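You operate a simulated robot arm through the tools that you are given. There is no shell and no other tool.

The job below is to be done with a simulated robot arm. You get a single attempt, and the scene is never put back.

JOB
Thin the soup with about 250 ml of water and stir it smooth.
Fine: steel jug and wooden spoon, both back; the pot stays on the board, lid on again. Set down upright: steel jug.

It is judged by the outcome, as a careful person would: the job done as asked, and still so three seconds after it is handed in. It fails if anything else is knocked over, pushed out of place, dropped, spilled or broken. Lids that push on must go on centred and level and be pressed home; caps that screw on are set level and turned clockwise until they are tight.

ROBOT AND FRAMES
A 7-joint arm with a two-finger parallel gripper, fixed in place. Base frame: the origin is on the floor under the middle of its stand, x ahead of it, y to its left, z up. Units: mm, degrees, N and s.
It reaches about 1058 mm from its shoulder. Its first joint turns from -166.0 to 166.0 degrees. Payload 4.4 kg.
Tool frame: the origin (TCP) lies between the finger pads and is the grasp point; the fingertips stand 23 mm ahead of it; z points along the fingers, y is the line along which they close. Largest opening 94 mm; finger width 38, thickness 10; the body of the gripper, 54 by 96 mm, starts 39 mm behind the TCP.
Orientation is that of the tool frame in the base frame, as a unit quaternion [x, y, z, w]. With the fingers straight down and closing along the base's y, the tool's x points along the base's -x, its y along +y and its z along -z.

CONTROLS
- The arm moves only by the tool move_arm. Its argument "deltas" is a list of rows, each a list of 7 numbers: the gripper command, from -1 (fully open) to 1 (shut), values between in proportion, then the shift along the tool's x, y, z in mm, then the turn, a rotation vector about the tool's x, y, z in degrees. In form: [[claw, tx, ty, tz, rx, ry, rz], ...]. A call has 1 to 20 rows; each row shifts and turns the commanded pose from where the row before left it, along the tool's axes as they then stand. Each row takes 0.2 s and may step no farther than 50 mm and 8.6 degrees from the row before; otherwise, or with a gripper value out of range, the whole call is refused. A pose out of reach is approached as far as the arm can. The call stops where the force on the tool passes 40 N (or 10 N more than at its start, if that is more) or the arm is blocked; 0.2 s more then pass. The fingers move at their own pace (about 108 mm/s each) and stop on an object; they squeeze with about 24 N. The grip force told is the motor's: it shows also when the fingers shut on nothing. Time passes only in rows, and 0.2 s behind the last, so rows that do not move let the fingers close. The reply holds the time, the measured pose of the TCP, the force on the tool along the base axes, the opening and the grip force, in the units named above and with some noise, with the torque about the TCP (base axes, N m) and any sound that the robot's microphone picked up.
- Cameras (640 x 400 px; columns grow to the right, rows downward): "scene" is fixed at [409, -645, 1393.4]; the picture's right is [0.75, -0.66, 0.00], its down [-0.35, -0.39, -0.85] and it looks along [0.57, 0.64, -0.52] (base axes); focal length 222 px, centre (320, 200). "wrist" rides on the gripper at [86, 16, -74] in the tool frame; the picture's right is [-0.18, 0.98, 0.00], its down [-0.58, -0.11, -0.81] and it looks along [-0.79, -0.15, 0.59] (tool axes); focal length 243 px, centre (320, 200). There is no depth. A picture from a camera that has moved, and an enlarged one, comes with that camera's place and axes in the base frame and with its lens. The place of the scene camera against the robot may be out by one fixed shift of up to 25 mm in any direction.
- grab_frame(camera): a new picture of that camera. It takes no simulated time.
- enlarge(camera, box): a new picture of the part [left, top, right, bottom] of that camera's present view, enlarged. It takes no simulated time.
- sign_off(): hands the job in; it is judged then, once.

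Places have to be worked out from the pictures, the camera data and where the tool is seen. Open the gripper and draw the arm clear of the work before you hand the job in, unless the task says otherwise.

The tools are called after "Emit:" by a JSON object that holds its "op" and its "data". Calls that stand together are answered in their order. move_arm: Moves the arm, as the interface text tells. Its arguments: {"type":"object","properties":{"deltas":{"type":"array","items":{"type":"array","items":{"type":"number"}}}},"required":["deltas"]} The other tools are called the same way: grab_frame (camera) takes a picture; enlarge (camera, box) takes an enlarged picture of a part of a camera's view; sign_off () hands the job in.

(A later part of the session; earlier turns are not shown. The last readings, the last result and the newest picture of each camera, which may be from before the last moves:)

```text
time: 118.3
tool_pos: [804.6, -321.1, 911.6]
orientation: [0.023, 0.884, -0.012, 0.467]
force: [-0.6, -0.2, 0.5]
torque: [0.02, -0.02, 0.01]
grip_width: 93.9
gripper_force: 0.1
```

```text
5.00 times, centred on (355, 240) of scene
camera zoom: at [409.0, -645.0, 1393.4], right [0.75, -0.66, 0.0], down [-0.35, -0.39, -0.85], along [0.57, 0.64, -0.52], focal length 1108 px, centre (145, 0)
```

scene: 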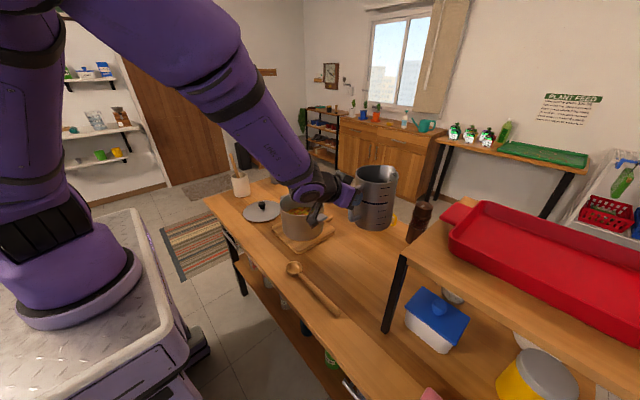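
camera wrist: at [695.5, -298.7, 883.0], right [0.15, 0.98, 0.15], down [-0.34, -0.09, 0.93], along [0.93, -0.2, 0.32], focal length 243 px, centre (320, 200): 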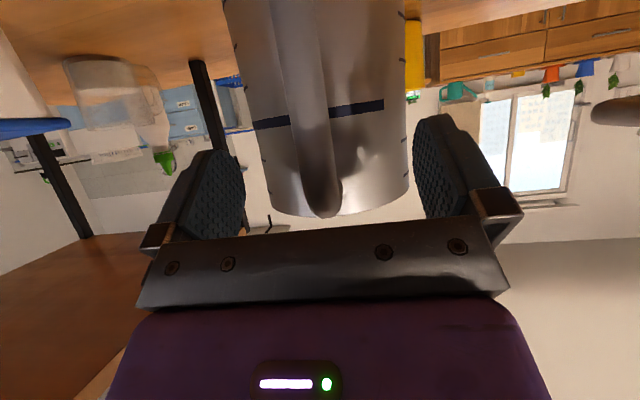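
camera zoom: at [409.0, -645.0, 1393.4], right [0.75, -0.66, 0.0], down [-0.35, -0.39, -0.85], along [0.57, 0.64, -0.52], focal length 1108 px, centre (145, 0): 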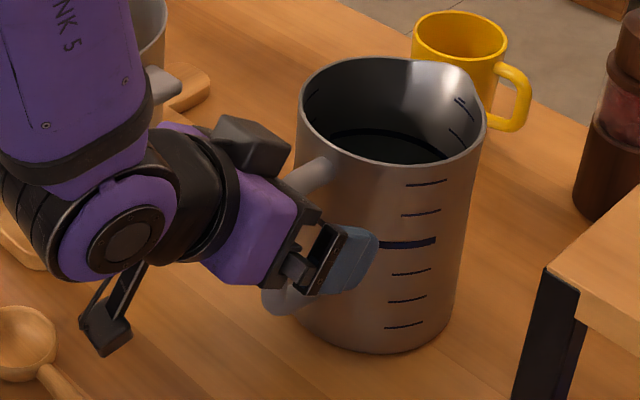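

The jug stands upright and released. I back straight off and rise.

Emit:
{"op": "move_arm", "data": {"deltas": [[-1, 5.6, 0, -8.2, 0, 0, 0], [-1, 11.3, 0, -16.5, 0, 0, 0], [-1, 14.1, 0, -20.6, 0, 0, 0], [-1, 14.1, 0, -20.6, 0, 0, 0], [-1, -12, 0, -9, 0, 0, 0], [-1, -25, 0, -17, 0, 0, 0], [-1, -31, 0, -21, 0, 0, 0], [-1, -31, 0, -21, 0, 0, 0], [-1, -31, 0, -21, 0, 0, 0], [-1, 0, 0, 0, 0, 0, 0]]}}

Emit:
{"op": "grab_frame", "data": {"camera": "scene"}}

Emit:
{"op": "enlarge", "data": {"camera": "scene", "box": [310, 200, 400, 280]}}

Emit:
{"op": "grab_frame", "data": {"camera": "wrist"}}

```text
time: 120.5
tool_pos: [725.3, -314.4, 1069.1]
orientation: [0.024, 0.884, -0.013, 0.467]
force: [-0.4, -0.4, 0.3]
torque: [-0.01, 0.03, 0.0]
grip_width: 94.1
gripper_force: 0.0
```

```text
taken
```

scene: 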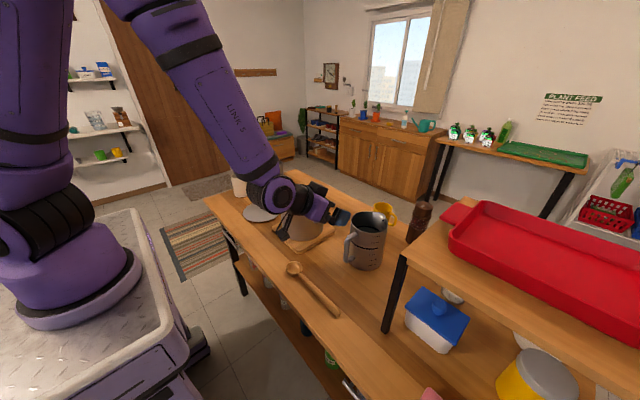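

```text
5.00 times, centred on (355, 240) of scene
camera zoom: at [409.0, -645.0, 1393.4], right [0.75, -0.66, 0.0], down [-0.35, -0.39, -0.85], along [0.57, 0.64, -0.52], focal length 1108 px, centre (145, 0)
```

zoom: 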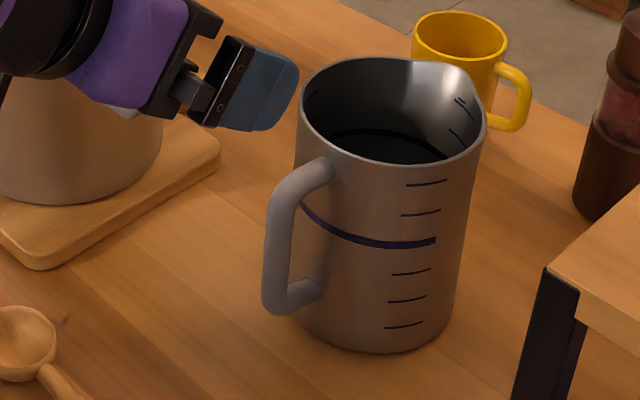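

```text
taken
camera wrist: at [615.2, -292.7, 1040.3], right [0.15, 0.98, 0.15], down [-0.34, -0.09, 0.93], along [0.93, -0.2, 0.32], focal length 243 px, centre (320, 200)
```

wrist: 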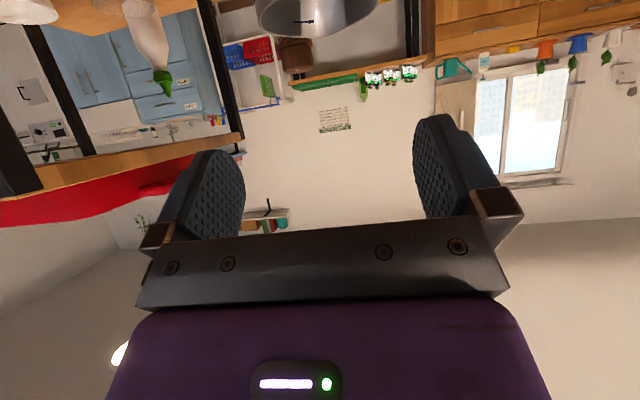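

The jug is back in place. I noticed a faint spot near the spoon bowl, so I look at it closer.

Emit:
{"op": "enlarge", "data": {"camera": "scene", "box": [280, 250, 344, 290]}}

Emit:
{"op": "enlarge", "data": {"camera": "scene", "box": [230, 180, 340, 270]}}

```text
10.00 times, centred on (312, 270) of scene
camera zoom: at [409.0, -645.0, 1393.4], right [0.75, -0.66, 0.0], down [-0.35, -0.39, -0.85], along [0.57, 0.64, -0.52], focal length 2216 px, centre (400, -500)
```

zoom: 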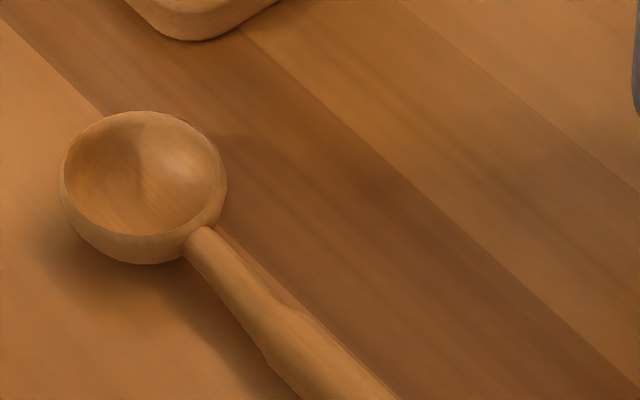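

```text
4.44 times, centred on (285, 225) of scene
camera zoom: at [409.0, -645.0, 1393.4], right [0.75, -0.66, 0.0], down [-0.35, -0.39, -0.85], along [0.57, 0.64, -0.52], focal length 985 px, centre (476, 89)
```

zoom: 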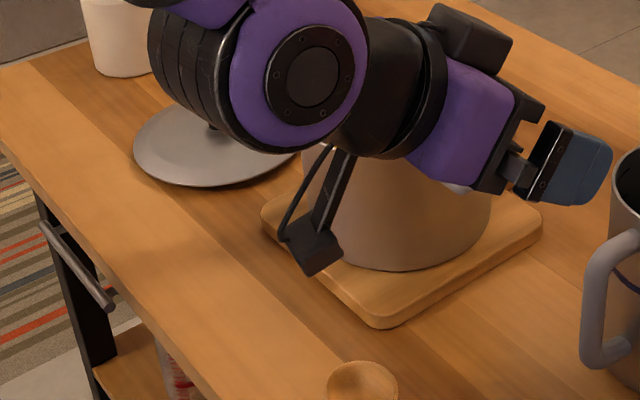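

No spill there; it was just the wood grain. The jug is done, so next is the spoon: I straighten the tool and turn it 90° so the fingers close across the spoon handle.

Emit:
{"op": "move_arm", "data": {"deltas": [[-1, 0, 0, 0, 0, 7.95, 0], [-1, 0, 0, 0, 0, 7.95, 0], [-1, 0, 0, 0, 0, 7.95, 0], [-1, 0, 0, 0, 0, 7.95, 0], [-1, 0, 0, 0, 0, 7.95, 0], [-1, 0, 0, 0, 0, 7.95, 0], [-1, 0, 0, 0, 0, 7.95, 0], [-1, 0, 0, 0, 0, 0, -8.45], [-1, 0, 0, 0, 0, 0, -8.45], [-1, 0, 0, 0, 0, 0, -8.45], [-1, 0, 0, 0, 0, 0, -8.45], [-1, 0, 0, 0, 0, 0, -8.45], [-1, 0, 0, 0, 0, 0, -8.45], [-1, 0, 0, 0, 0, 0, -8.45], [-1, 0, 0, 0, 0, 0, -8.45], [-1, 0, 0, 0, 0, 0, -8.45], [-1, 0, 0, 0, 0, 0, -8.45], [-1, 0, 0, 0, 0, 0, -8.45], [-1, 0, 0, 0, 0, 0, 0]]}}

Emit:
{"op": "grab_frame", "data": {"camera": "wrist"}}

Emit:
{"op": "grab_frame", "data": {"camera": "scene"}}

```text
time: 124.5
tool_pos: [725.3, -315.8, 1069.7]
orientation: [0.708, -0.706, 0.0, 0.0]
force: [1.1, 0.5, 0.1]
torque: [-0.02, -0.02, 0.02]
grip_width: 94.1
gripper_force: 0.1
```

```text
taken
camera wrist: at [708.5, -402.3, 1144.5], right [-0.98, 0.18, 0.0], down [0.11, 0.58, 0.81], along [0.15, 0.79, -0.59], focal length 243 px, centre (320, 200)
```

wrist: 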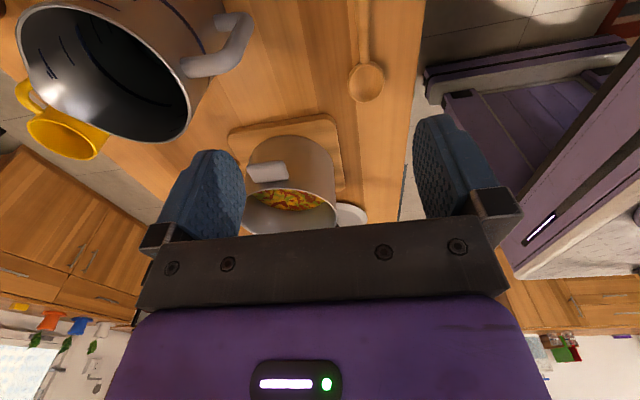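

```text
taken
```

scene: 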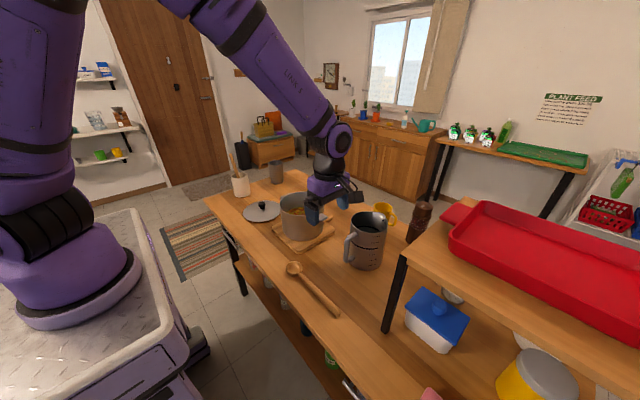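

The turn worked, and this view looks right into the jug. I check its water level against the ticks.

Emit:
{"op": "enlarge", "data": {"camera": "wrist", "box": [10, 0, 210, 150]}}

Emit:
{"op": "enlarge", "data": {"camera": "wrist", "box": [310, 0, 420, 110]}}

```text
2.67 times, centred on (110, 75) of wrist
camera zoom: at [708.5, -402.3, 1144.5], right [-0.98, 0.18, 0.0], down [0.11, 0.58, 0.81], along [0.15, 0.79, -0.59], focal length 647 px, centre (880, 533)
```

zoom: 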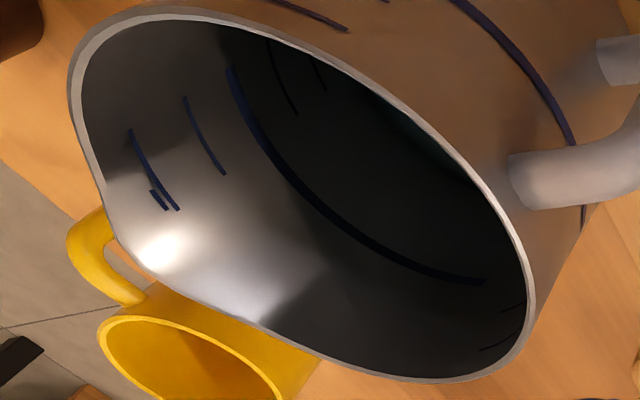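

```text
3.64 times, centred on (365, 55) of wrist
camera zoom: at [708.5, -402.3, 1144.5], right [-0.98, 0.18, 0.0], down [0.11, 0.58, 0.81], along [0.15, 0.79, -0.59], focal length 882 px, centre (156, 727)
```

zoom: 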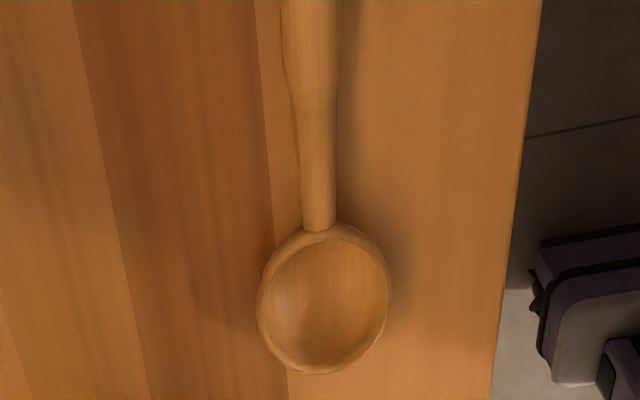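

The level now sits below the second tick (before, it was just above it), consistent with one 250 ml step poured. I move above the spoon handle at (677, -375).

Emit:
{"op": "move_arm", "data": {"deltas": [[-1, 11.8, 9.7, 30, 0, 0, 0], [-1, 11.8, 9.7, 35, 0, 0, 0], [-1, 11.8, 9.7, 35, 0, 0, 0], [-1, 11.8, 9.7, 35, 0, 0, 0], [-1, 11.8, 9.7, 35, 0, 0, 0], [-1, 0, 0, 0, 0, 0, 0]]}}

Emit:
{"op": "grab_frame", "data": {"camera": "wrist"}}

Emit:
{"op": "grab_frame", "data": {"camera": "scene"}}

```text
time: 125.9
tool_pos: [677.7, -375.4, 896.8]
orientation: [-0.707, 0.707, 0.0, 0.0]
force: [-0.1, -0.9, -0.2]
torque: [-0.01, 0.0, -0.02]
grip_width: 94.1
gripper_force: 0.1
```

```text
taken
camera wrist: at [660.8, -460.9, 972.0], right [-0.98, 0.18, 0.0], down [0.11, 0.58, 0.81], along [0.15, 0.79, -0.59], focal length 243 px, centre (320, 200)
```

wrist: 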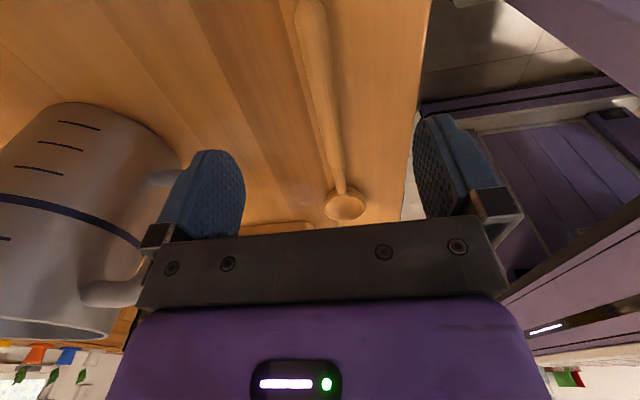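

```text
taken
```

scene: 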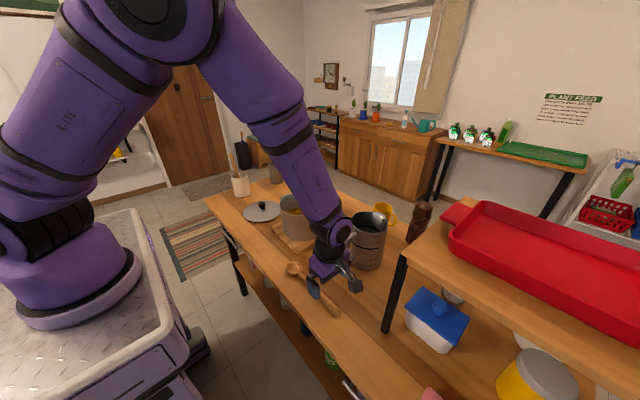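

The spoon handle runs between the fingers. I enlarge to check the handle's line and its end.

Emit:
{"op": "enlarge", "data": {"camera": "wrist", "box": [250, 0, 400, 230]}}

Emit:
{"op": "enlarge", "data": {"camera": "scene", "box": [280, 240, 380, 330]}}

```text
1.74 times, centred on (325, 115) of wrist
camera zoom: at [660.8, -460.9, 972.0], right [-0.98, 0.18, 0.0], down [0.11, 0.58, 0.81], along [0.15, 0.79, -0.59], focal length 422 px, centre (311, 348)
```

zoom: 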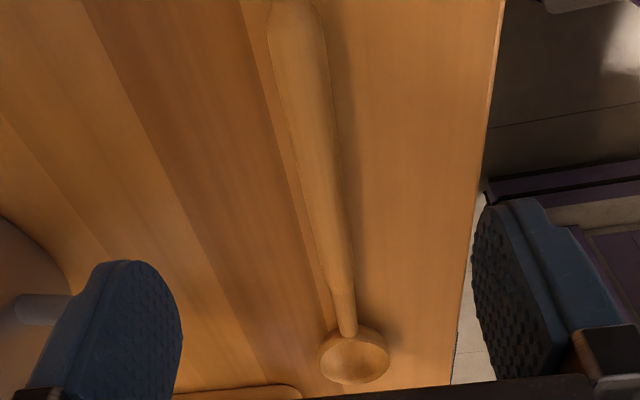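

```text
4.44 times, centred on (330, 285) of scene
camera zoom: at [409.0, -645.0, 1393.4], right [0.75, -0.66, 0.0], down [-0.35, -0.39, -0.85], along [0.57, 0.64, -0.52], focal length 985 px, centre (276, -178)
```

zoom: 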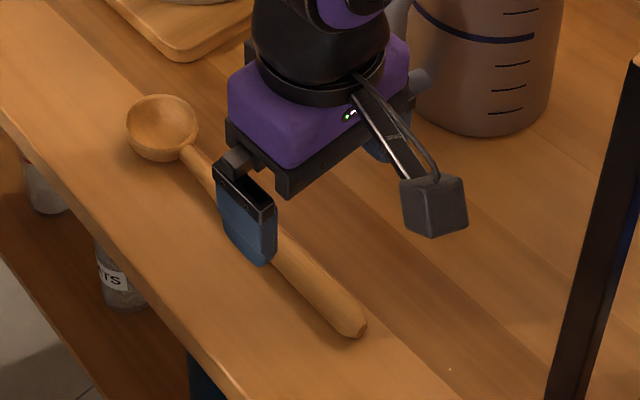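

The handle axis is at x ≈ 676. I descend to z ≈ 816, then creep lower and check for contact.

Emit:
{"op": "move_arm", "data": {"deltas": [[-1, 0, 1.3, 25, 0, 0, 0], [-1, 0, 0, 30, 0, 0, 0], [-1, 0, 0, 18, 0, 0, 0], [-1, 0, 0, 8, 0, 0, 0], [-1, 0, 0, 0, 0, 0, 0]]}}

Emit:
{"op": "move_arm", "data": {"deltas": [[-1, 0, 0, 2.5, 0, 0, 0], [-1, 0, 0, 0, 0, 0, 0]]}}

Emit:
{"op": "grab_frame", "data": {"camera": "wrist"}}

Emit:
{"op": "enlarge", "data": {"camera": "scene", "box": [280, 240, 380, 330]}}

```text
time: 127.1
tool_pos: [676.0, -374.8, 816.3]
orientation: [0.707, -0.707, -0.001, 0.0]
force: [0.6, -0.2, 0.1]
torque: [-0.04, 0.03, 0.01]
grip_width: 94.0
gripper_force: 0.0
```

```text
time: 127.7
tool_pos: [675.7, -374.7, 815.6]
orientation: [-0.707, 0.708, 0.0, 0.0]
force: [-0.5, -0.1, -0.1]
torque: [0.01, -0.02, -0.02]
grip_width: 94.1
gripper_force: 0.1
```

```text
taken
camera wrist: at [659.2, -461.6, 889.4], right [-0.98, 0.18, 0.0], down [0.11, 0.58, 0.81], along [0.15, 0.79, -0.59], focal length 243 px, centre (320, 200)
```

wrist: 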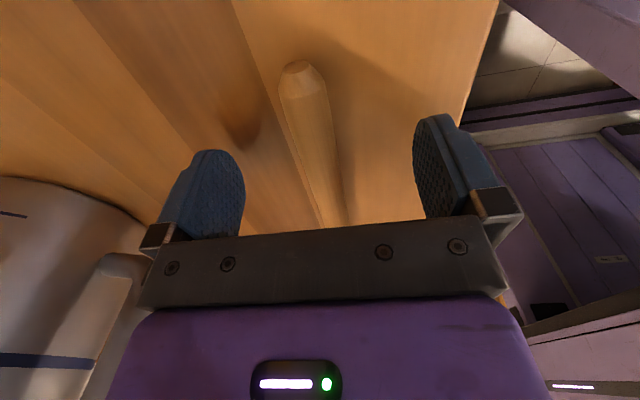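

```text
4.44 times, centred on (330, 285) of scene
camera zoom: at [409.0, -645.0, 1393.4], right [0.75, -0.66, 0.0], down [-0.35, -0.39, -0.85], along [0.57, 0.64, -0.52], focal length 985 px, centre (276, -178)
```

zoom: 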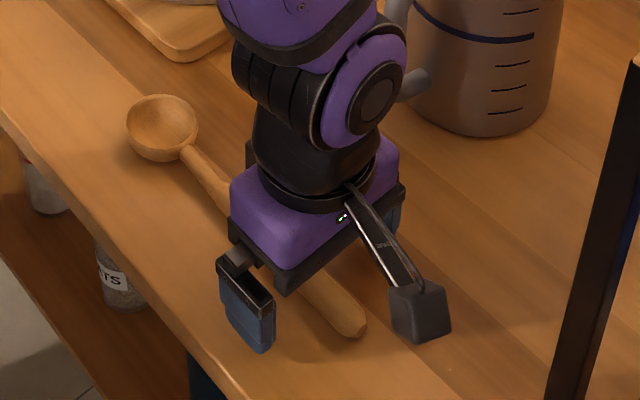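

Handle is centred between the fingers, tips about 5 mm above the bench. I lower 2 mm more and close.

Emit:
{"op": "move_arm", "data": {"deltas": [[-1, 0, 0, 2, 0, 0, 0], [-1, 0, 0, 0, 0, 0, 0]]}}

Emit:
{"op": "move_arm", "data": {"deltas": [[-0.3, 0, 0, 0, 0, 0, 0], [0.1, 0, 0, 0, 0, 0, 0], [0.4, 0, 0, 0, 0, 0, 0], [0.6, 0, 0, 0, 0, 0, 0], [1, 0, 0, 0, 0, 0, 0], [1, 0, 0, 0, 0, 0, 0], [1, 0, 0, 0, 0, 0, 0]]}}

Emit:
{"op": "grab_frame", "data": {"camera": "wrist"}}

Emit:
{"op": "enlarge", "data": {"camera": "scene", "box": [280, 240, 380, 330]}}

```text
time: 128.3
tool_pos: [676.4, -375.1, 812.2]
orientation: [-0.707, 0.707, 0.0, 0.0]
force: [0.1, -0.5, -0.2]
torque: [0.0, 0.03, -0.01]
grip_width: 94.1
gripper_force: 0.0
```

```text
time: 129.9
tool_pos: [676.2, -374.9, 812.6]
orientation: [-0.707, 0.707, 0.0, 0.0]
force: [0.6, 0.3, -0.4]
torque: [0.02, -0.02, -0.07]
grip_width: 19.9
gripper_force: 24.4
```

```text
taken
camera wrist: at [659.4, -462.0, 887.5], right [-0.98, 0.18, 0.0], down [0.11, 0.58, 0.81], along [0.15, 0.79, -0.59], focal length 243 px, centre (320, 200)
```

wrist: 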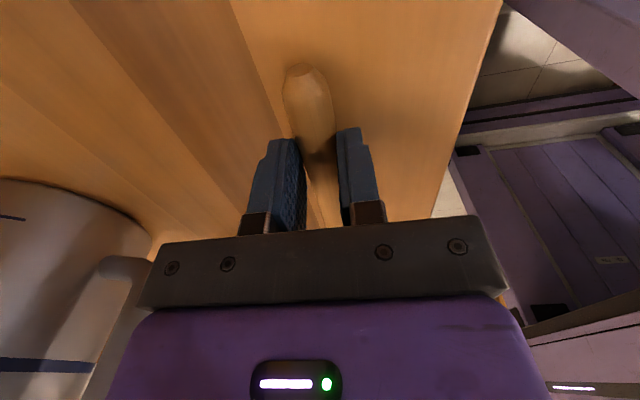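

```text
4.44 times, centred on (330, 285) of scene
camera zoom: at [409.0, -645.0, 1393.4], right [0.75, -0.66, 0.0], down [-0.35, -0.39, -0.85], along [0.57, 0.64, -0.52], focal length 985 px, centre (276, -178)
```

zoom: 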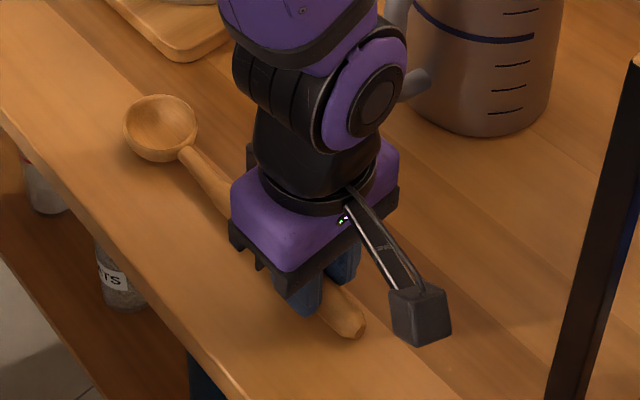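

Spoon handle gripped at 19.9 mm. I lift it straight up and check that it stays level.

Emit:
{"op": "move_arm", "data": {"deltas": [[1, 0, 0, -5, 0, 0, 0], [1, 0, 0, -15, 0, 0, 0], [1, 0, 0, -25, 0, 0, 0], [1, 0, 0, -35, 0, 0, 0], [1, 0, 0, -35, 0, 0, 0], [1, 0, 0, -35, 0, 0, 0], [1, 0, 0, 0, 0, 0, 0]]}}

Emit:
{"op": "grab_frame", "data": {"camera": "wrist"}}

Emit:
{"op": "enlarge", "data": {"camera": "scene", "box": [260, 180, 380, 290]}}

```text
time: 131.5
tool_pos: [675.5, -376.3, 964.3]
orientation: [-0.707, 0.707, 0.0, 0.0]
force: [-0.1, 0.5, -1.0]
torque: [-0.08, 0.01, -0.03]
grip_width: 19.9
gripper_force: 24.2
```

```text
taken
camera wrist: at [658.4, -462.2, 1039.2], right [-0.98, 0.18, 0.0], down [0.11, 0.58, 0.81], along [0.15, 0.79, -0.59], focal length 243 px, centre (320, 200)
```

wrist: 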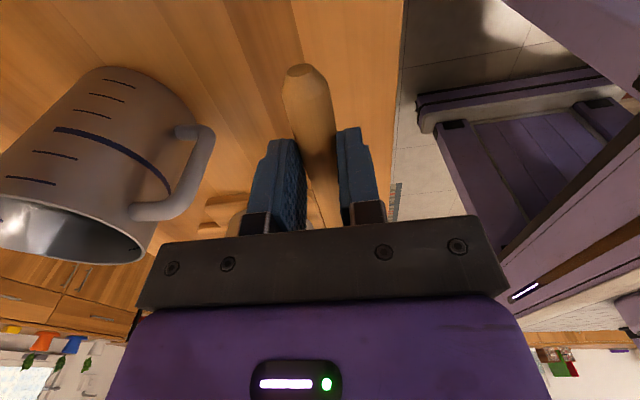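

```text
3.64 times, centred on (320, 235) of scene
camera zoom: at [409.0, -645.0, 1393.4], right [0.75, -0.66, 0.0], down [-0.35, -0.39, -0.85], along [0.57, 0.64, -0.52], focal length 806 px, centre (320, 73)
```

zoom: 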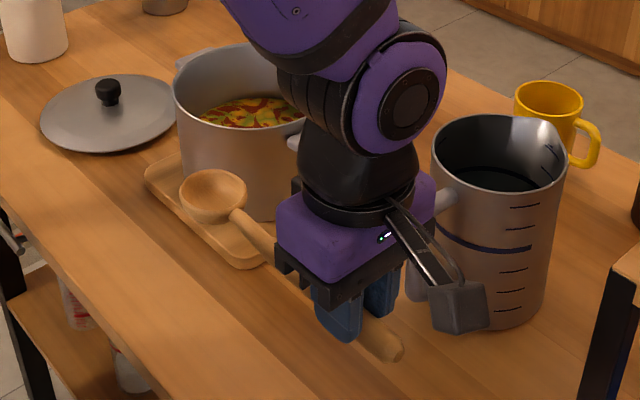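

The spoon is held level. I raise it higher, turn a further 45°, then tilt the hand so the bowl points down, all in free air.

Emit:
{"op": "move_arm", "data": {"deltas": [[1, -8, 6, -37, 0, 0, 0], [1, -8, 6, -37, 0, 0, 0], [1, -8, 6, -37, 0, 0, 0], [1, -8, 6, -37, 0, 0, 0], [1, -8, 6, -37, 0, 0, 0], [1, 0, 0, 0, 0, 0, -7.5], [1, 0, 0, 0, 0, 0, -7.5], [1, 0, 0, 0, 0, 0, -7.5], [1, 0, 0, 0, 0, 0, -7.5], [1, 0, 0, 0, 0, 0, -7.5], [1, 0, 0, 0, 0, 0, -7.5], [1, 0, 0, 0, 0, 0, 0]]}}

Emit:
{"op": "grab_frame", "data": {"camera": "scene"}}

```text
time: 134.1
tool_pos: [645.8, -335.8, 1148.8]
orientation: [0.924, -0.382, 0.0, -0.001]
force: [-0.7, 0.3, -0.3]
torque: [-0.02, -0.07, 0.02]
grip_width: 20.1
gripper_force: 23.9
```

```text
taken
```

scene: 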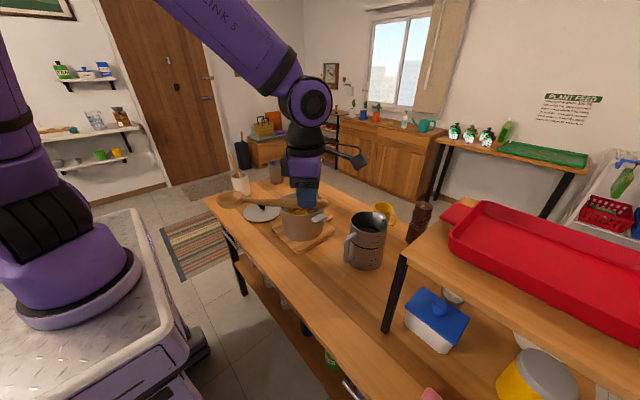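

Yaw reached as planned. Now I tilt by 60° so the bowl points down.

Emit:
{"op": "move_arm", "data": {"deltas": [[1, 0, 0, 0, 0, 5, 0], [1, 0, 0, 0, 0, 7.5, 0], [1, 0, 0, 0, 0, 7.5, 0], [1, 0, 0, 0, 0, 7.5, 0], [1, 0, 0, 0, 0, 7.5, 0], [1, 0, 0, 0, 0, 7.5, 0], [1, 0, 0, 0, 0, 7.5, 0], [1, 0, 0, 0, 0, 5, 0], [1, 0, 0, 0, 0, 5, 0], [1, 0, 0, 0, 0, 0, 0]]}}

Emit:
{"op": "grab_frame", "data": {"camera": "scene"}}

Emit:
{"op": "grab_frame", "data": {"camera": "wrist"}}

```text
time: 136.3
tool_pos: [642.4, -337.4, 1147.8]
orientation: [0.818, -0.341, 0.424, 0.188]
force: [-0.9, 0.2, -1.2]
torque: [-0.04, -0.01, -0.04]
grip_width: 19.8
gripper_force: 24.3
out of reach, approached as far as the arm can: row 6
```

```text
taken
```

scene: 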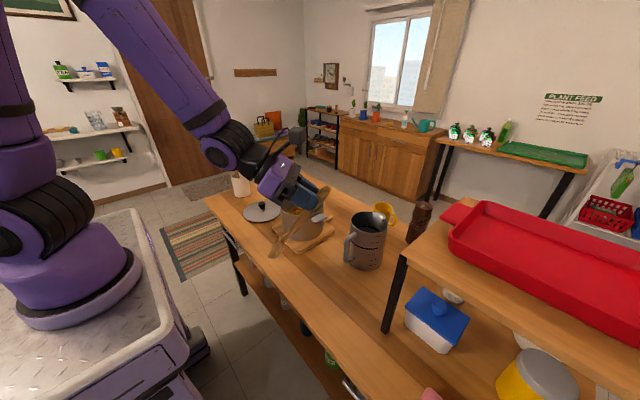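

```text
taken
camera wrist: at [624.1, -340.0, 1262.6], right [-0.78, -0.61, -0.13], down [-0.61, 0.79, -0.02], along [0.12, 0.07, -0.99], focal length 243 px, centre (320, 200)
```

wrist: 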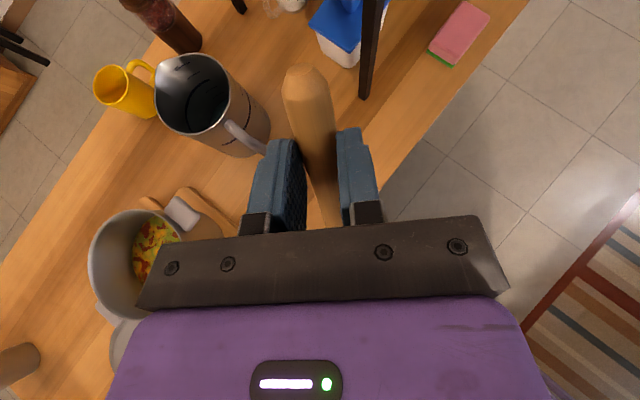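

The tilt stopped at 55°, which is good enough. The bowl hangs below-left of the grip, so I carry it over the pot, keeping it well above the rim.

Emit:
{"op": "move_arm", "data": {"deltas": [[1, -0.4, -18, 1.2, 0, 0, 0], [1, -0.8, -36, 2.5, 0, 0, 0], [1, -0.9, -41, 2.9, 0, 0, 0], [1, -0.9, -41, 2.9, 0, 0, 0], [1, -0.9, -41, 2.9, 0, 0, 0], [1, -0.9, -41, 2.9, 0, 0, 0], [1, -0.9, -41, 2.9, 0, 0, 0], [1, -0.8, -36, 2.5, 0, 0, 0], [1, -0.6, -35, 2.3, 0, 0, 0], [1, 0, 0, 0, 0, 0, 0]]}}

Emit:
{"op": "grab_frame", "data": {"camera": "scene"}}

Emit:
{"op": "grab_frame", "data": {"camera": "wrist"}}

Emit:
{"op": "enlarge", "data": {"camera": "scene", "box": [230, 140, 370, 260]}}

```text
time: 138.5
tool_pos: [889.1, -119.7, 1121.7]
orientation: [0.818, -0.342, 0.423, 0.189]
force: [0.1, -0.5, -1.3]
torque: [-0.03, -0.01, 0.04]
grip_width: 20.0
gripper_force: 24.3
```

```text
taken
```

scene: 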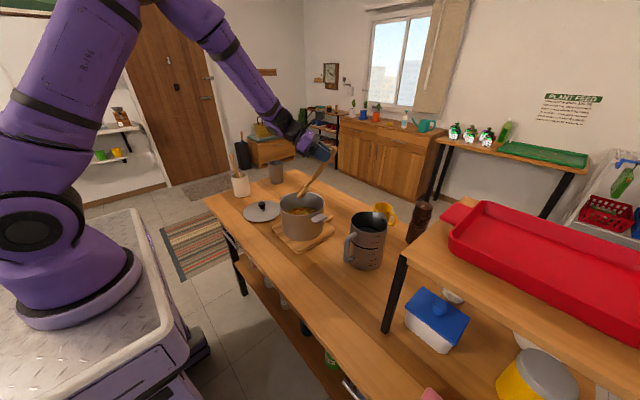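

```text
taken
camera wrist: at [870.8, -120.6, 1236.4], right [-0.78, -0.61, -0.13], down [-0.61, 0.79, -0.02], along [0.12, 0.07, -0.99], focal length 243 px, centre (320, 200)
```

wrist: 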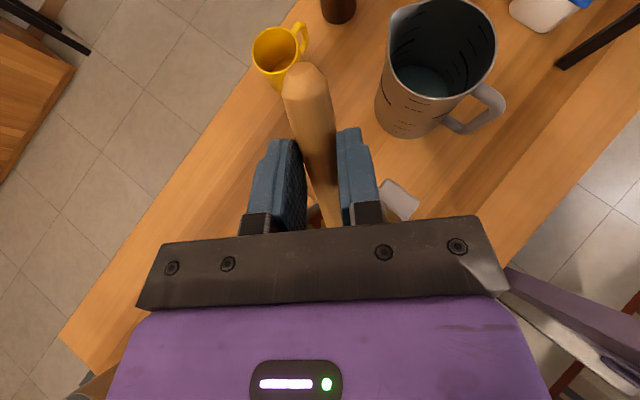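

```text
3.33 times, centred on (300, 200) of scene
camera zoom: at [409.0, -645.0, 1393.4], right [0.75, -0.66, 0.0], down [-0.35, -0.39, -0.85], along [0.57, 0.64, -0.52], focal length 739 px, centre (387, 200)
```

zoom: 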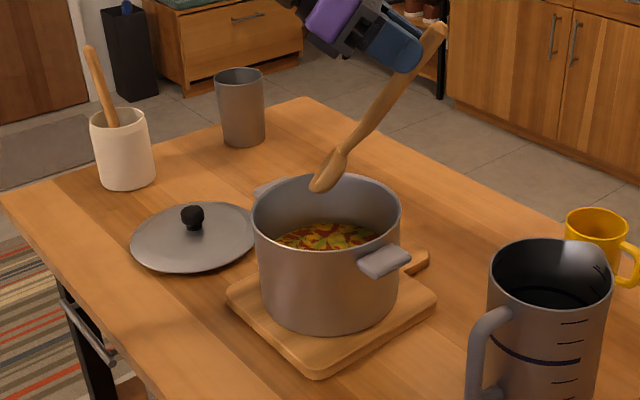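

The bowl hangs inside the pot's outline, tip near (820, -51, 948). I shift slightly toward the pot's middle and lower it in, watching the force.

Emit:
{"op": "move_arm", "data": {"deltas": [[1, -11.2, -0.9, -16.1, 0, 0, 0], [1, -12, -0.3, 8.6, 0, 0, 0], [1, -16.4, -0.4, 11.4, 0, 0, 0], [1, -16.4, -0.4, 11.4, 0, 0, 0], [1, -16.4, -0.4, 11.4, 0, 0, 0], [1, -16.4, -0.4, 11.4, 0, 0, 0], [1, -8.2, -0.2, 5.7, 0, 0, 0], [1, 0, 0, 0, 0, 0, 0]]}}

Emit:
{"op": "enlarge", "data": {"camera": "scene", "box": [240, 150, 360, 250]}}

Emit:
{"op": "grab_frame", "data": {"camera": "wrist"}}

```text
time: 140.3
tool_pos: [877.3, -103.8, 1017.3]
orientation: [0.818, -0.341, 0.423, 0.188]
force: [-0.1, 0.0, -0.7]
torque: [0.0, -0.04, -0.03]
grip_width: 19.9
gripper_force: 23.3
```

```text
4.00 times, centred on (300, 200) of scene
camera zoom: at [409.0, -645.0, 1393.4], right [0.75, -0.66, 0.0], down [-0.35, -0.39, -0.85], along [0.57, 0.64, -0.52], focal length 886 px, centre (400, 200)
```

zoom: 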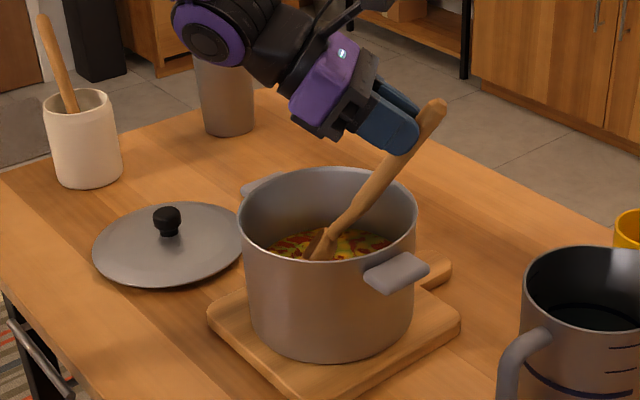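

```text
taken
camera wrist: at [859.1, -105.6, 1132.1], right [-0.78, -0.61, -0.13], down [-0.61, 0.79, -0.02], along [0.12, 0.07, -0.99], focal length 243 px, centre (320, 200)
```

wrist: 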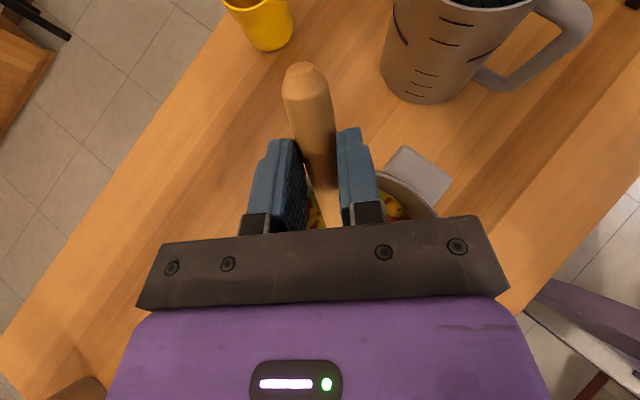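

The bowl is entering the soup. I go deeper in small steps.

Emit:
{"op": "move_arm", "data": {"deltas": [[1, -6.6, -0.1, 4.6, 0, 0, 0], [1, -3.3, 0, 2.3, 0, 0, 0], [1, 0, 0, 0, 0, 0, 0]]}}

Emit:
{"op": "move_arm", "data": {"deltas": [[1, -3.3, 0, 2.3, 0, 0, 0], [1, 0, 0, 0, 0, 0, 0]]}}

Emit:
{"op": "move_arm", "data": {"deltas": [[1, -3.3, 0, 2.3, 0, 0, 0], [1, 0, 0, 0, 0, 0, 0]]}}

Emit:
{"op": "enlarge", "data": {"camera": "scene", "box": [240, 150, 360, 250]}}

```text
time: 141.1
tool_pos: [876.6, -104.1, 1006.2]
orientation: [0.818, -0.341, 0.423, 0.188]
force: [-0.8, -0.5, -1.1]
torque: [0.01, -0.04, -0.03]
grip_width: 19.9
gripper_force: 24.3
```

```text
time: 141.7
tool_pos: [877.5, -104.3, 1000.6]
orientation: [0.818, -0.342, 0.423, 0.189]
force: [-0.7, -0.2, -0.7]
torque: [-0.01, 0.0, 0.0]
grip_width: 20.0
gripper_force: 23.7
```

```text
time: 142.3
tool_pos: [875.7, -104.8, 998.3]
orientation: [0.818, -0.341, 0.423, 0.189]
force: [0.0, -0.3, -1.0]
torque: [-0.01, 0.04, 0.01]
grip_width: 19.8
gripper_force: 23.9
```

```text
4.00 times, centred on (300, 200) of scene
camera zoom: at [409.0, -645.0, 1393.4], right [0.75, -0.66, 0.0], down [-0.35, -0.39, -0.85], along [0.57, 0.64, -0.52], focal length 886 px, centre (400, 200)
```

zoom: 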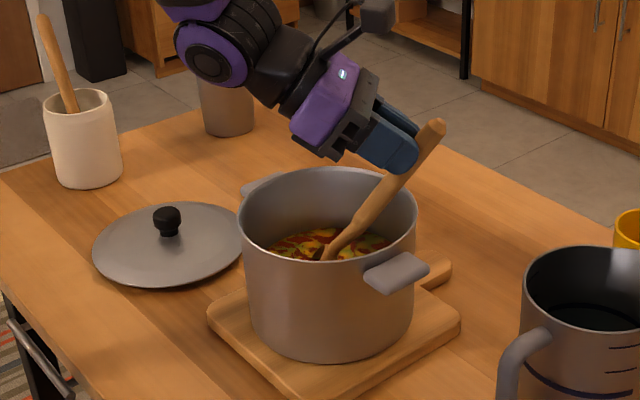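

The bowl is well in the soup with no bottom contact. I begin stirring circles of 22 mm radius, two turns first.

Emit:
{"op": "move_arm", "data": {"deltas": [[1, 4.5, -7.9, 6.2, 0, 0, 0], [1, 4.5, -7.9, 6.2, 0, 0, 0], [1, -6.87, -6.0, -10.09, 0, 0, 0], [1, -7.67, 2.33, -10.99, 0, 0, 0], [1, -5.55, 9.76, -7.68, 0, 0, 0], [1, -1.3, 13.47, -1.45, 0, 0, 0], [1, 3.44, 12.03, 5.35, 0, 0, 0], [1, 6.87, 6.0, 10.09, 0, 0, 0], [1, 7.67, -2.33, 10.99, 0, 0, 0], [1, 5.55, -9.76, 7.68, 0, 0, 0], [1, 1.3, -13.47, 1.45, 0, 0, 0], [1, -3.44, -12.03, -5.35, 0, 0, 0]]}}

Emit:
{"op": "enlarge", "data": {"camera": "scene", "box": [240, 150, 360, 250]}}

```text
time: 144.9
tool_pos: [898.1, -106.4, 996.6]
orientation: [0.817, -0.341, 0.424, 0.189]
force: [-0.2, 0.4, -1.2]
torque: [0.0, -0.05, 0.03]
grip_width: 19.8
gripper_force: 24.8
```

```text
4.00 times, centred on (300, 200) of scene
camera zoom: at [409.0, -645.0, 1393.4], right [0.75, -0.66, 0.0], down [-0.35, -0.39, -0.85], along [0.57, 0.64, -0.52], focal length 886 px, centre (400, 200)
```

zoom: 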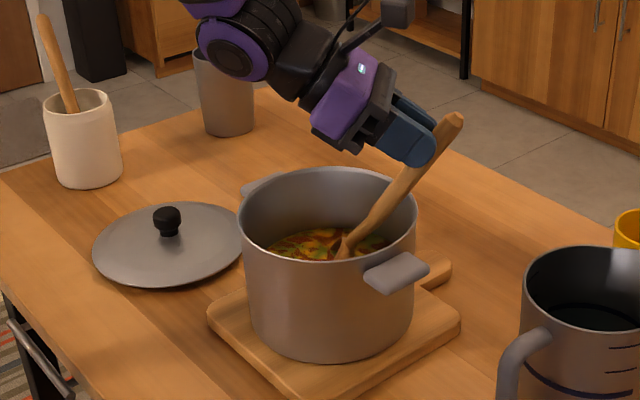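

The soup's surface is already changing as it mixes. I go on with two turns per call, watching the force and the pot's position.

Emit:
{"op": "move_arm", "data": {"deltas": [[1, -6.87, -6.0, -10.09, 0, 0, 0], [1, -7.67, 2.33, -10.99, 0, 0, 0], [1, -5.55, 9.76, -7.68, 0, 0, 0], [1, -1.3, 13.47, -1.45, 0, 0, 0], [1, 3.44, 12.03, 5.35, 0, 0, 0], [1, 6.87, 6.0, 10.09, 0, 0, 0], [1, 7.67, -2.33, 10.99, 0, 0, 0], [1, 5.55, -9.76, 7.68, 0, 0, 0], [1, 1.3, -13.47, 1.45, 0, 0, 0], [1, -3.44, -12.03, -5.35, 0, 0, 0], [1, -6.87, -6.0, -10.09, 0, 0, 0], [1, -7.67, 2.33, -10.99, 0, 0, 0], [1, -5.55, 9.76, -7.68, 0, 0, 0], [1, -1.3, 13.47, -1.45, 0, 0, 0], [1, 3.44, 12.03, 5.35, 0, 0, 0], [1, 6.87, 6.0, 10.09, 0, 0, 0], [1, 7.67, -2.33, 10.99, 0, 0, 0], [1, 5.55, -9.76, 7.68, 0, 0, 0], [1, 1.3, -13.47, 1.45, 0, 0, 0], [1, -3.44, -12.03, -5.35, 0, 0, 0]]}}

Emit:
{"op": "enlarge", "data": {"camera": "scene", "box": [240, 150, 360, 250]}}

Emit:
{"op": "move_arm", "data": {"deltas": [[1, -6.87, -6.0, -10.09, 0, 0, 0], [1, -7.67, 2.33, -10.99, 0, 0, 0], [1, -5.55, 9.76, -7.68, 0, 0, 0], [1, -1.3, 13.47, -1.45, 0, 0, 0], [1, 3.44, 12.03, 5.35, 0, 0, 0], [1, 6.87, 6.0, 10.09, 0, 0, 0], [1, 7.67, -2.33, 10.99, 0, 0, 0], [1, 5.55, -9.76, 7.68, 0, 0, 0], [1, 1.3, -13.47, 1.45, 0, 0, 0], [1, -3.44, -12.03, -5.35, 0, 0, 0], [1, -6.87, -6.0, -10.09, 0, 0, 0], [1, -7.67, 2.33, -10.99, 0, 0, 0], [1, -5.55, 9.76, -7.68, 0, 0, 0], [1, -1.3, 13.47, -1.45, 0, 0, 0], [1, 3.44, 12.03, 5.35, 0, 0, 0], [1, 6.87, 6.0, 10.09, 0, 0, 0], [1, 7.67, -2.33, 10.99, 0, 0, 0], [1, 5.55, -9.76, 7.68, 0, 0, 0], [1, 1.3, -13.47, 1.45, 0, 0, 0], [1, -3.44, -12.03, -5.35, 0, 0, 0]]}}

Emit:
{"op": "enlarge", "data": {"camera": "scene", "box": [240, 150, 360, 250]}}

```text
time: 149.1
tool_pos: [898.9, -106.1, 997.9]
orientation: [0.818, -0.341, 0.424, 0.188]
force: [0.3, -0.7, -0.1]
torque: [0.0, -0.02, 0.04]
grip_width: 19.7
gripper_force: 24.1
```

```text
4.00 times, centred on (300, 200) of scene
camera zoom: at [409.0, -645.0, 1393.4], right [0.75, -0.66, 0.0], down [-0.35, -0.39, -0.85], along [0.57, 0.64, -0.52], focal length 886 px, centre (400, 200)
```

zoom: 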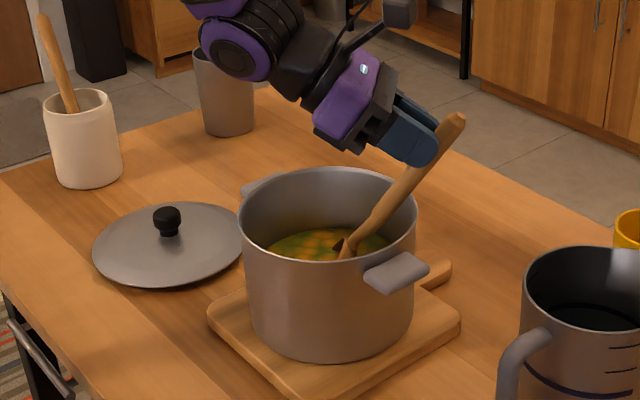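

```text
time: 153.3
tool_pos: [898.4, -105.3, 998.0]
orientation: [0.818, -0.341, 0.423, 0.189]
force: [0.4, 0.0, -1.7]
torque: [-0.02, -0.04, 0.02]
grip_width: 20.0
gripper_force: 23.9
```

```text
4.00 times, centred on (300, 200) of scene
camera zoom: at [409.0, -645.0, 1393.4], right [0.75, -0.66, 0.0], down [-0.35, -0.39, -0.85], along [0.57, 0.64, -0.52], focal length 886 px, centre (400, 200)
```

zoom: 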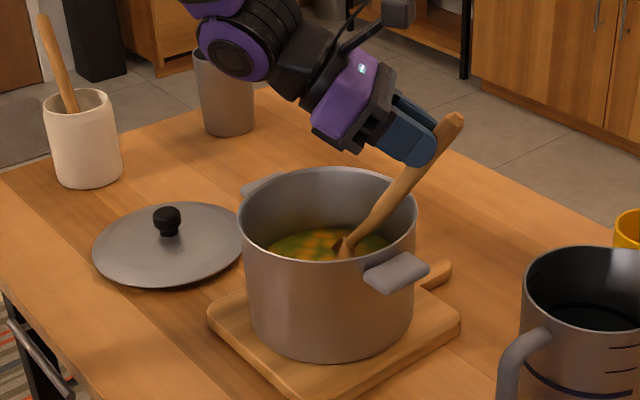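

The soup is blending into a more even colour. I look closer before deciding how much longer to stir.

Emit:
{"op": "enlarge", "data": {"camera": "scene", "box": [280, 190, 330, 222]}}

Emit:
{"op": "move_arm", "data": {"deltas": [[1, -6.87, -6.0, -10.09, 0, 0, 0], [1, -7.67, 2.33, -10.99, 0, 0, 0], [1, -5.55, 9.76, -7.68, 0, 0, 0], [1, -1.3, 13.47, -1.45, 0, 0, 0], [1, 3.44, 12.03, 5.35, 0, 0, 0], [1, 6.87, 6.0, 10.09, 0, 0, 0], [1, 7.67, -2.33, 10.99, 0, 0, 0], [1, 5.55, -9.76, 7.68, 0, 0, 0], [1, 1.3, -13.47, 1.45, 0, 0, 0], [1, -3.44, -12.03, -5.35, 0, 0, 0], [1, -6.87, -6.0, -10.09, 0, 0, 0], [1, -7.67, 2.33, -10.99, 0, 0, 0], [1, -5.55, 9.76, -7.68, 0, 0, 0], [1, -1.3, 13.47, -1.45, 0, 0, 0], [1, 3.44, 12.03, 5.35, 0, 0, 0], [1, 6.87, 6.0, 10.09, 0, 0, 0], [1, 7.67, -2.33, 10.99, 0, 0, 0], [1, 5.55, -9.76, 7.68, 0, 0, 0], [1, 1.3, -13.47, 1.45, 0, 0, 0], [1, -3.44, -12.03, -5.35, 0, 0, 0]]}}

Emit:
{"op": "enlarge", "data": {"camera": "scene", "box": [280, 190, 330, 222]}}

Emit:
{"op": "move_arm", "data": {"deltas": [[1, -6.87, -6.0, -10.09, 0, 0, 0], [1, -7.67, 2.33, -10.99, 0, 0, 0], [1, -5.55, 9.76, -7.68, 0, 0, 0], [1, -1.3, 13.47, -1.45, 0, 0, 0], [1, 3.44, 12.03, 5.35, 0, 0, 0], [1, 6.87, 6.0, 10.09, 0, 0, 0], [1, 7.67, -2.33, 10.99, 0, 0, 0], [1, 5.55, -9.76, 7.68, 0, 0, 0], [1, 1.3, -13.47, 1.45, 0, 0, 0], [1, -3.44, -12.03, -5.35, 0, 0, 0], [1, -6.87, -6.0, -10.09, 0, 0, 0], [1, -7.67, 2.33, -10.99, 0, 0, 0], [1, -5.55, 9.76, -7.68, 0, 0, 0], [1, -1.3, 13.47, -1.45, 0, 0, 0], [1, 3.44, 12.03, 5.35, 0, 0, 0], [1, 6.87, 6.0, 10.09, 0, 0, 0], [1, 7.67, -2.33, 10.99, 0, 0, 0], [1, 5.55, -9.76, 7.68, 0, 0, 0], [1, 1.3, -13.47, 1.45, 0, 0, 0], [1, -3.44, -12.03, -5.35, 0, 0, 0]]}}

Emit:
{"op": "enlarge", "data": {"camera": "scene", "box": [280, 190, 330, 222]}}

```text
12.50 times, centred on (305, 206) of scene
camera zoom: at [409.0, -645.0, 1393.4], right [0.75, -0.66, 0.0], down [-0.35, -0.39, -0.85], along [0.57, 0.64, -0.52], focal length 2770 px, centre (508, 125)
```

zoom: 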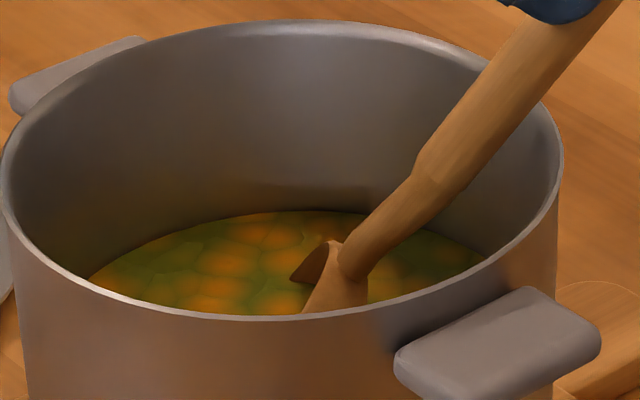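

```text
time: 157.5
tool_pos: [898.2, -104.6, 998.6]
orientation: [0.818, -0.342, 0.423, 0.189]
force: [-0.2, -0.8, 0.0]
torque: [-0.05, -0.01, 0.01]
grip_width: 20.0
gripper_force: 24.1
```

```text
12.50 times, centred on (305, 206) of scene
camera zoom: at [409.0, -645.0, 1393.4], right [0.75, -0.66, 0.0], down [-0.35, -0.39, -0.85], along [0.57, 0.64, -0.52], focal length 2770 px, centre (508, 125)
```

zoom: 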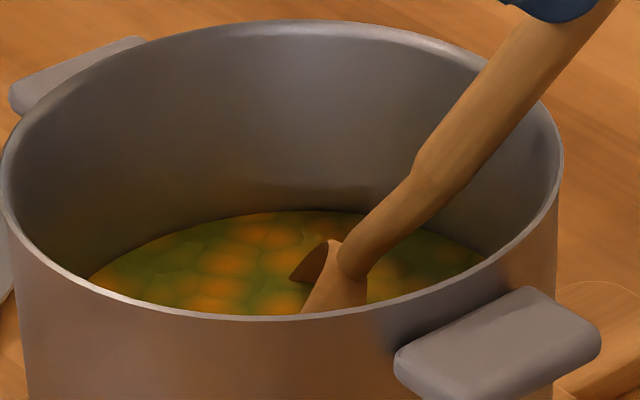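

```text
time: 161.7
tool_pos: [899.4, -106.9, 998.0]
orientation: [0.818, -0.341, 0.424, 0.189]
force: [0.3, 0.6, -0.4]
torque: [-0.01, -0.04, -0.01]
grip_width: 19.8
gripper_force: 24.2
```

```text
12.50 times, centred on (305, 206) of scene
camera zoom: at [409.0, -645.0, 1393.4], right [0.75, -0.66, 0.0], down [-0.35, -0.39, -0.85], along [0.57, 0.64, -0.52], focal length 2770 px, centre (508, 125)
```

zoom: 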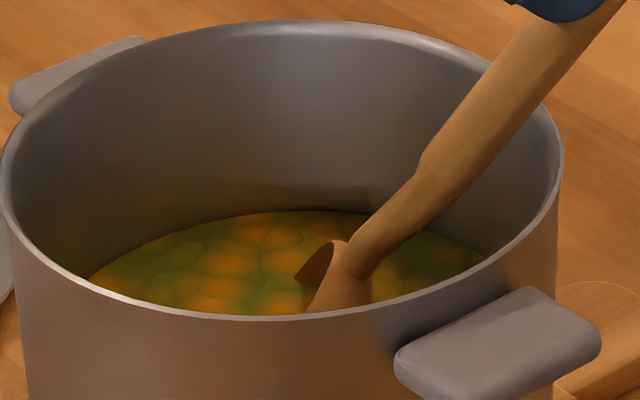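

The surface has reached an even, stable look over the last four turns, so it is stirred through. I bring the spoon to the centre, lift it above the rim and let it drip over the pot.

Emit:
{"op": "move_arm", "data": {"deltas": [[1, -9, 15.8, -12.4, 0, 0, 0], [1, 8.2, 0.2, -5.7, 0, 0, 0], [1, 12.3, 0.3, -8.6, 0, 0, 0], [1, 16.4, 0.4, -11.4, 0, 0, 0], [1, 16.4, 0.4, -11.4, 0, 0, 0], [1, 16.4, 0.4, -11.4, 0, 0, 0], [1, 16.4, 0.4, -11.4, 0, 0, 0], [1, 16.4, 0.4, -11.4, 0, 0, 0], [1, 0, 0, 0, 0, 0, 0], [1, 0, 0, 0, 0, 0, 0], [1, 0, 0, 0, 0, 0, 0], [1, 0, 0, 0, 0, 0, 0], [1, 0, 0, 0, 0, 0, 0], [1, 0, 0, 0, 0, 0, 0], [1, 0, 0, 0, 0, 0, 0], [1, 0, 0, 0, 0, 0, 0]]}}

Emit:
{"op": "enlarge", "data": {"camera": "scene", "box": [240, 150, 360, 250]}}

Emit:
{"op": "grab_frame", "data": {"camera": "wrist"}}

```text
time: 165.1
tool_pos: [876.5, -104.9, 1123.1]
orientation: [0.818, -0.34, 0.423, 0.188]
force: [-0.5, -0.2, -1.0]
torque: [-0.03, -0.02, -0.02]
grip_width: 20.0
gripper_force: 24.0
```

```text
4.00 times, centred on (300, 200) of scene
camera zoom: at [409.0, -645.0, 1393.4], right [0.75, -0.66, 0.0], down [-0.35, -0.39, -0.85], along [0.57, 0.64, -0.52], focal length 886 px, centre (400, 200)
```

zoom: 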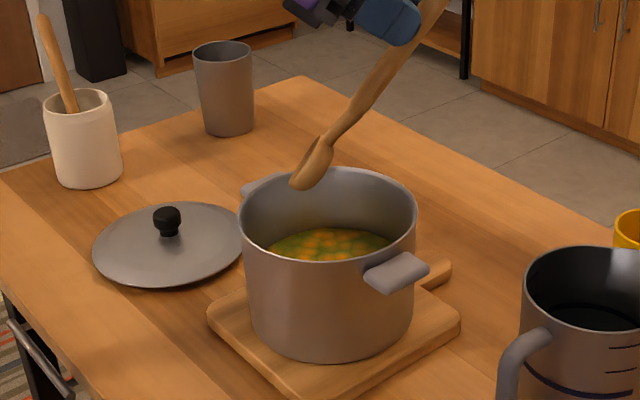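

```text
taken
camera wrist: at [858.5, -106.9, 1237.4], right [-0.78, -0.61, -0.13], down [-0.61, 0.79, -0.02], along [0.12, 0.07, -0.99], focal length 243 px, centre (320, 200)
```

wrist: 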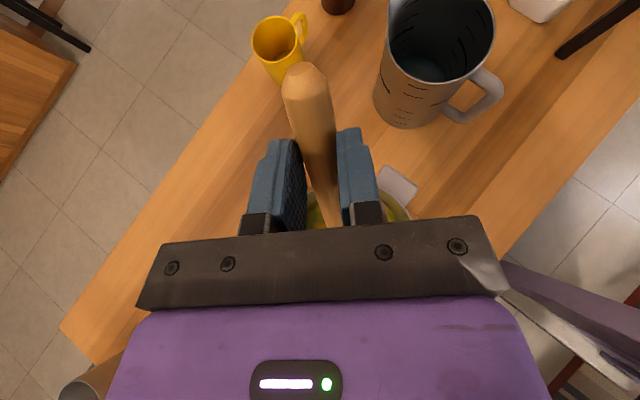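

The soup looks uniform and the spoon isn't dripping. I carry the spoon back, away from the pot at height, and then level it again.

Emit:
{"op": "move_arm", "data": {"deltas": [[1, 2.7, 18, 1.5, 0, 0, 0], [1, 5.4, 36, 3, 0, 0, 0], [1, 5.4, 36, 3, 0, 0, 0], [1, 5.4, 36, 3, 0, 0, 0], [1, 5.4, 36, 3, 0, 0, 0], [1, 5.4, 36, 3, 0, 0, 0], [1, 5.4, 36, 3, 0, 0, 0], [1, 5.4, 36, 3, 0, 0, 0], [1, 2.7, 18.6, 1.5, 0, 0, 0], [1, 0, 0, 0, 0, -6.9, 0], [1, 0, 0, 0, 0, -6.9, 0], [1, 0, 0, 0, 0, -6.9, 0], [1, 0, 0, 0, 0, -6.9, 0], [1, 0, 0, 0, 0, -6.9, 0], [1, 0, 0, 0, 0, -6.9, 0], [1, 0, 0, 0, 0, -6.9, 0], [1, 0, 0, 0, 0, -6.9, 0], [1, 0, 0, 0, 0, 0, 0]]}}

Emit:
{"op": "move_arm", "data": {"deltas": [[1, 0, 0, 0, 0, 0, 7.5], [1, 0, 0, 0, 0, 0, 7.5], [1, 0, 0, 0, 0, 0, 7.5], [1, 0, 0, 0, 0, 0, 7.5], [1, 0, 0, 0, 0, 0, 7.5], [1, 0, 0, 0, 0, 0, 7.5], [1, 0, 0, 0, 0, 0, 0]]}}

Emit:
{"op": "grab_frame", "data": {"camera": "scene"}}

Emit:
{"op": "grab_frame", "data": {"camera": "wrist"}}

```text
time: 168.9
tool_pos: [701.1, -338.1, 1150.1]
orientation: [0.919, -0.393, 0.022, 0.027]
force: [-1.6, -0.4, -0.8]
torque: [-0.01, -0.1, 0.05]
grip_width: 19.9
gripper_force: 23.7
out of reach, approached as far as the arm can: row 12
```

```text
time: 170.5
tool_pos: [701.4, -337.4, 1150.9]
orientation: [-0.698, 0.715, -0.032, -0.016]
force: [-0.3, -0.5, 0.2]
torque: [-0.06, 0.01, 0.0]
grip_width: 20.1
gripper_force: 23.9
```

```text
taken
```

scene: 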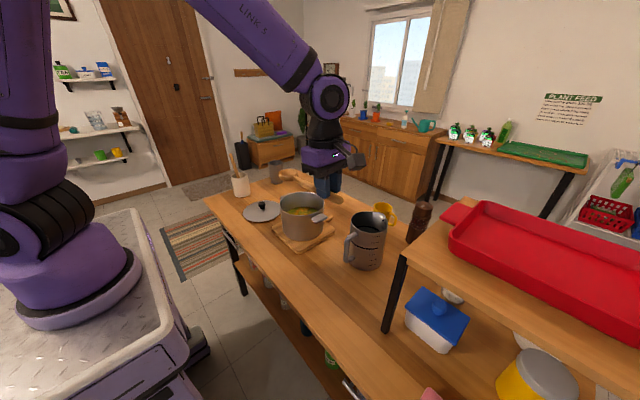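

```text
taken
camera wrist: at [680.6, -418.6, 1231.1], right [-0.98, 0.21, -0.04], down [0.11, 0.63, 0.77], along [0.18, 0.75, -0.64], focal length 243 px, centre (320, 200)
```

wrist: 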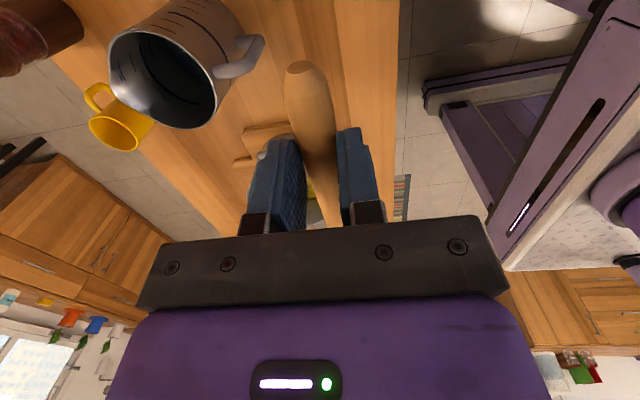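

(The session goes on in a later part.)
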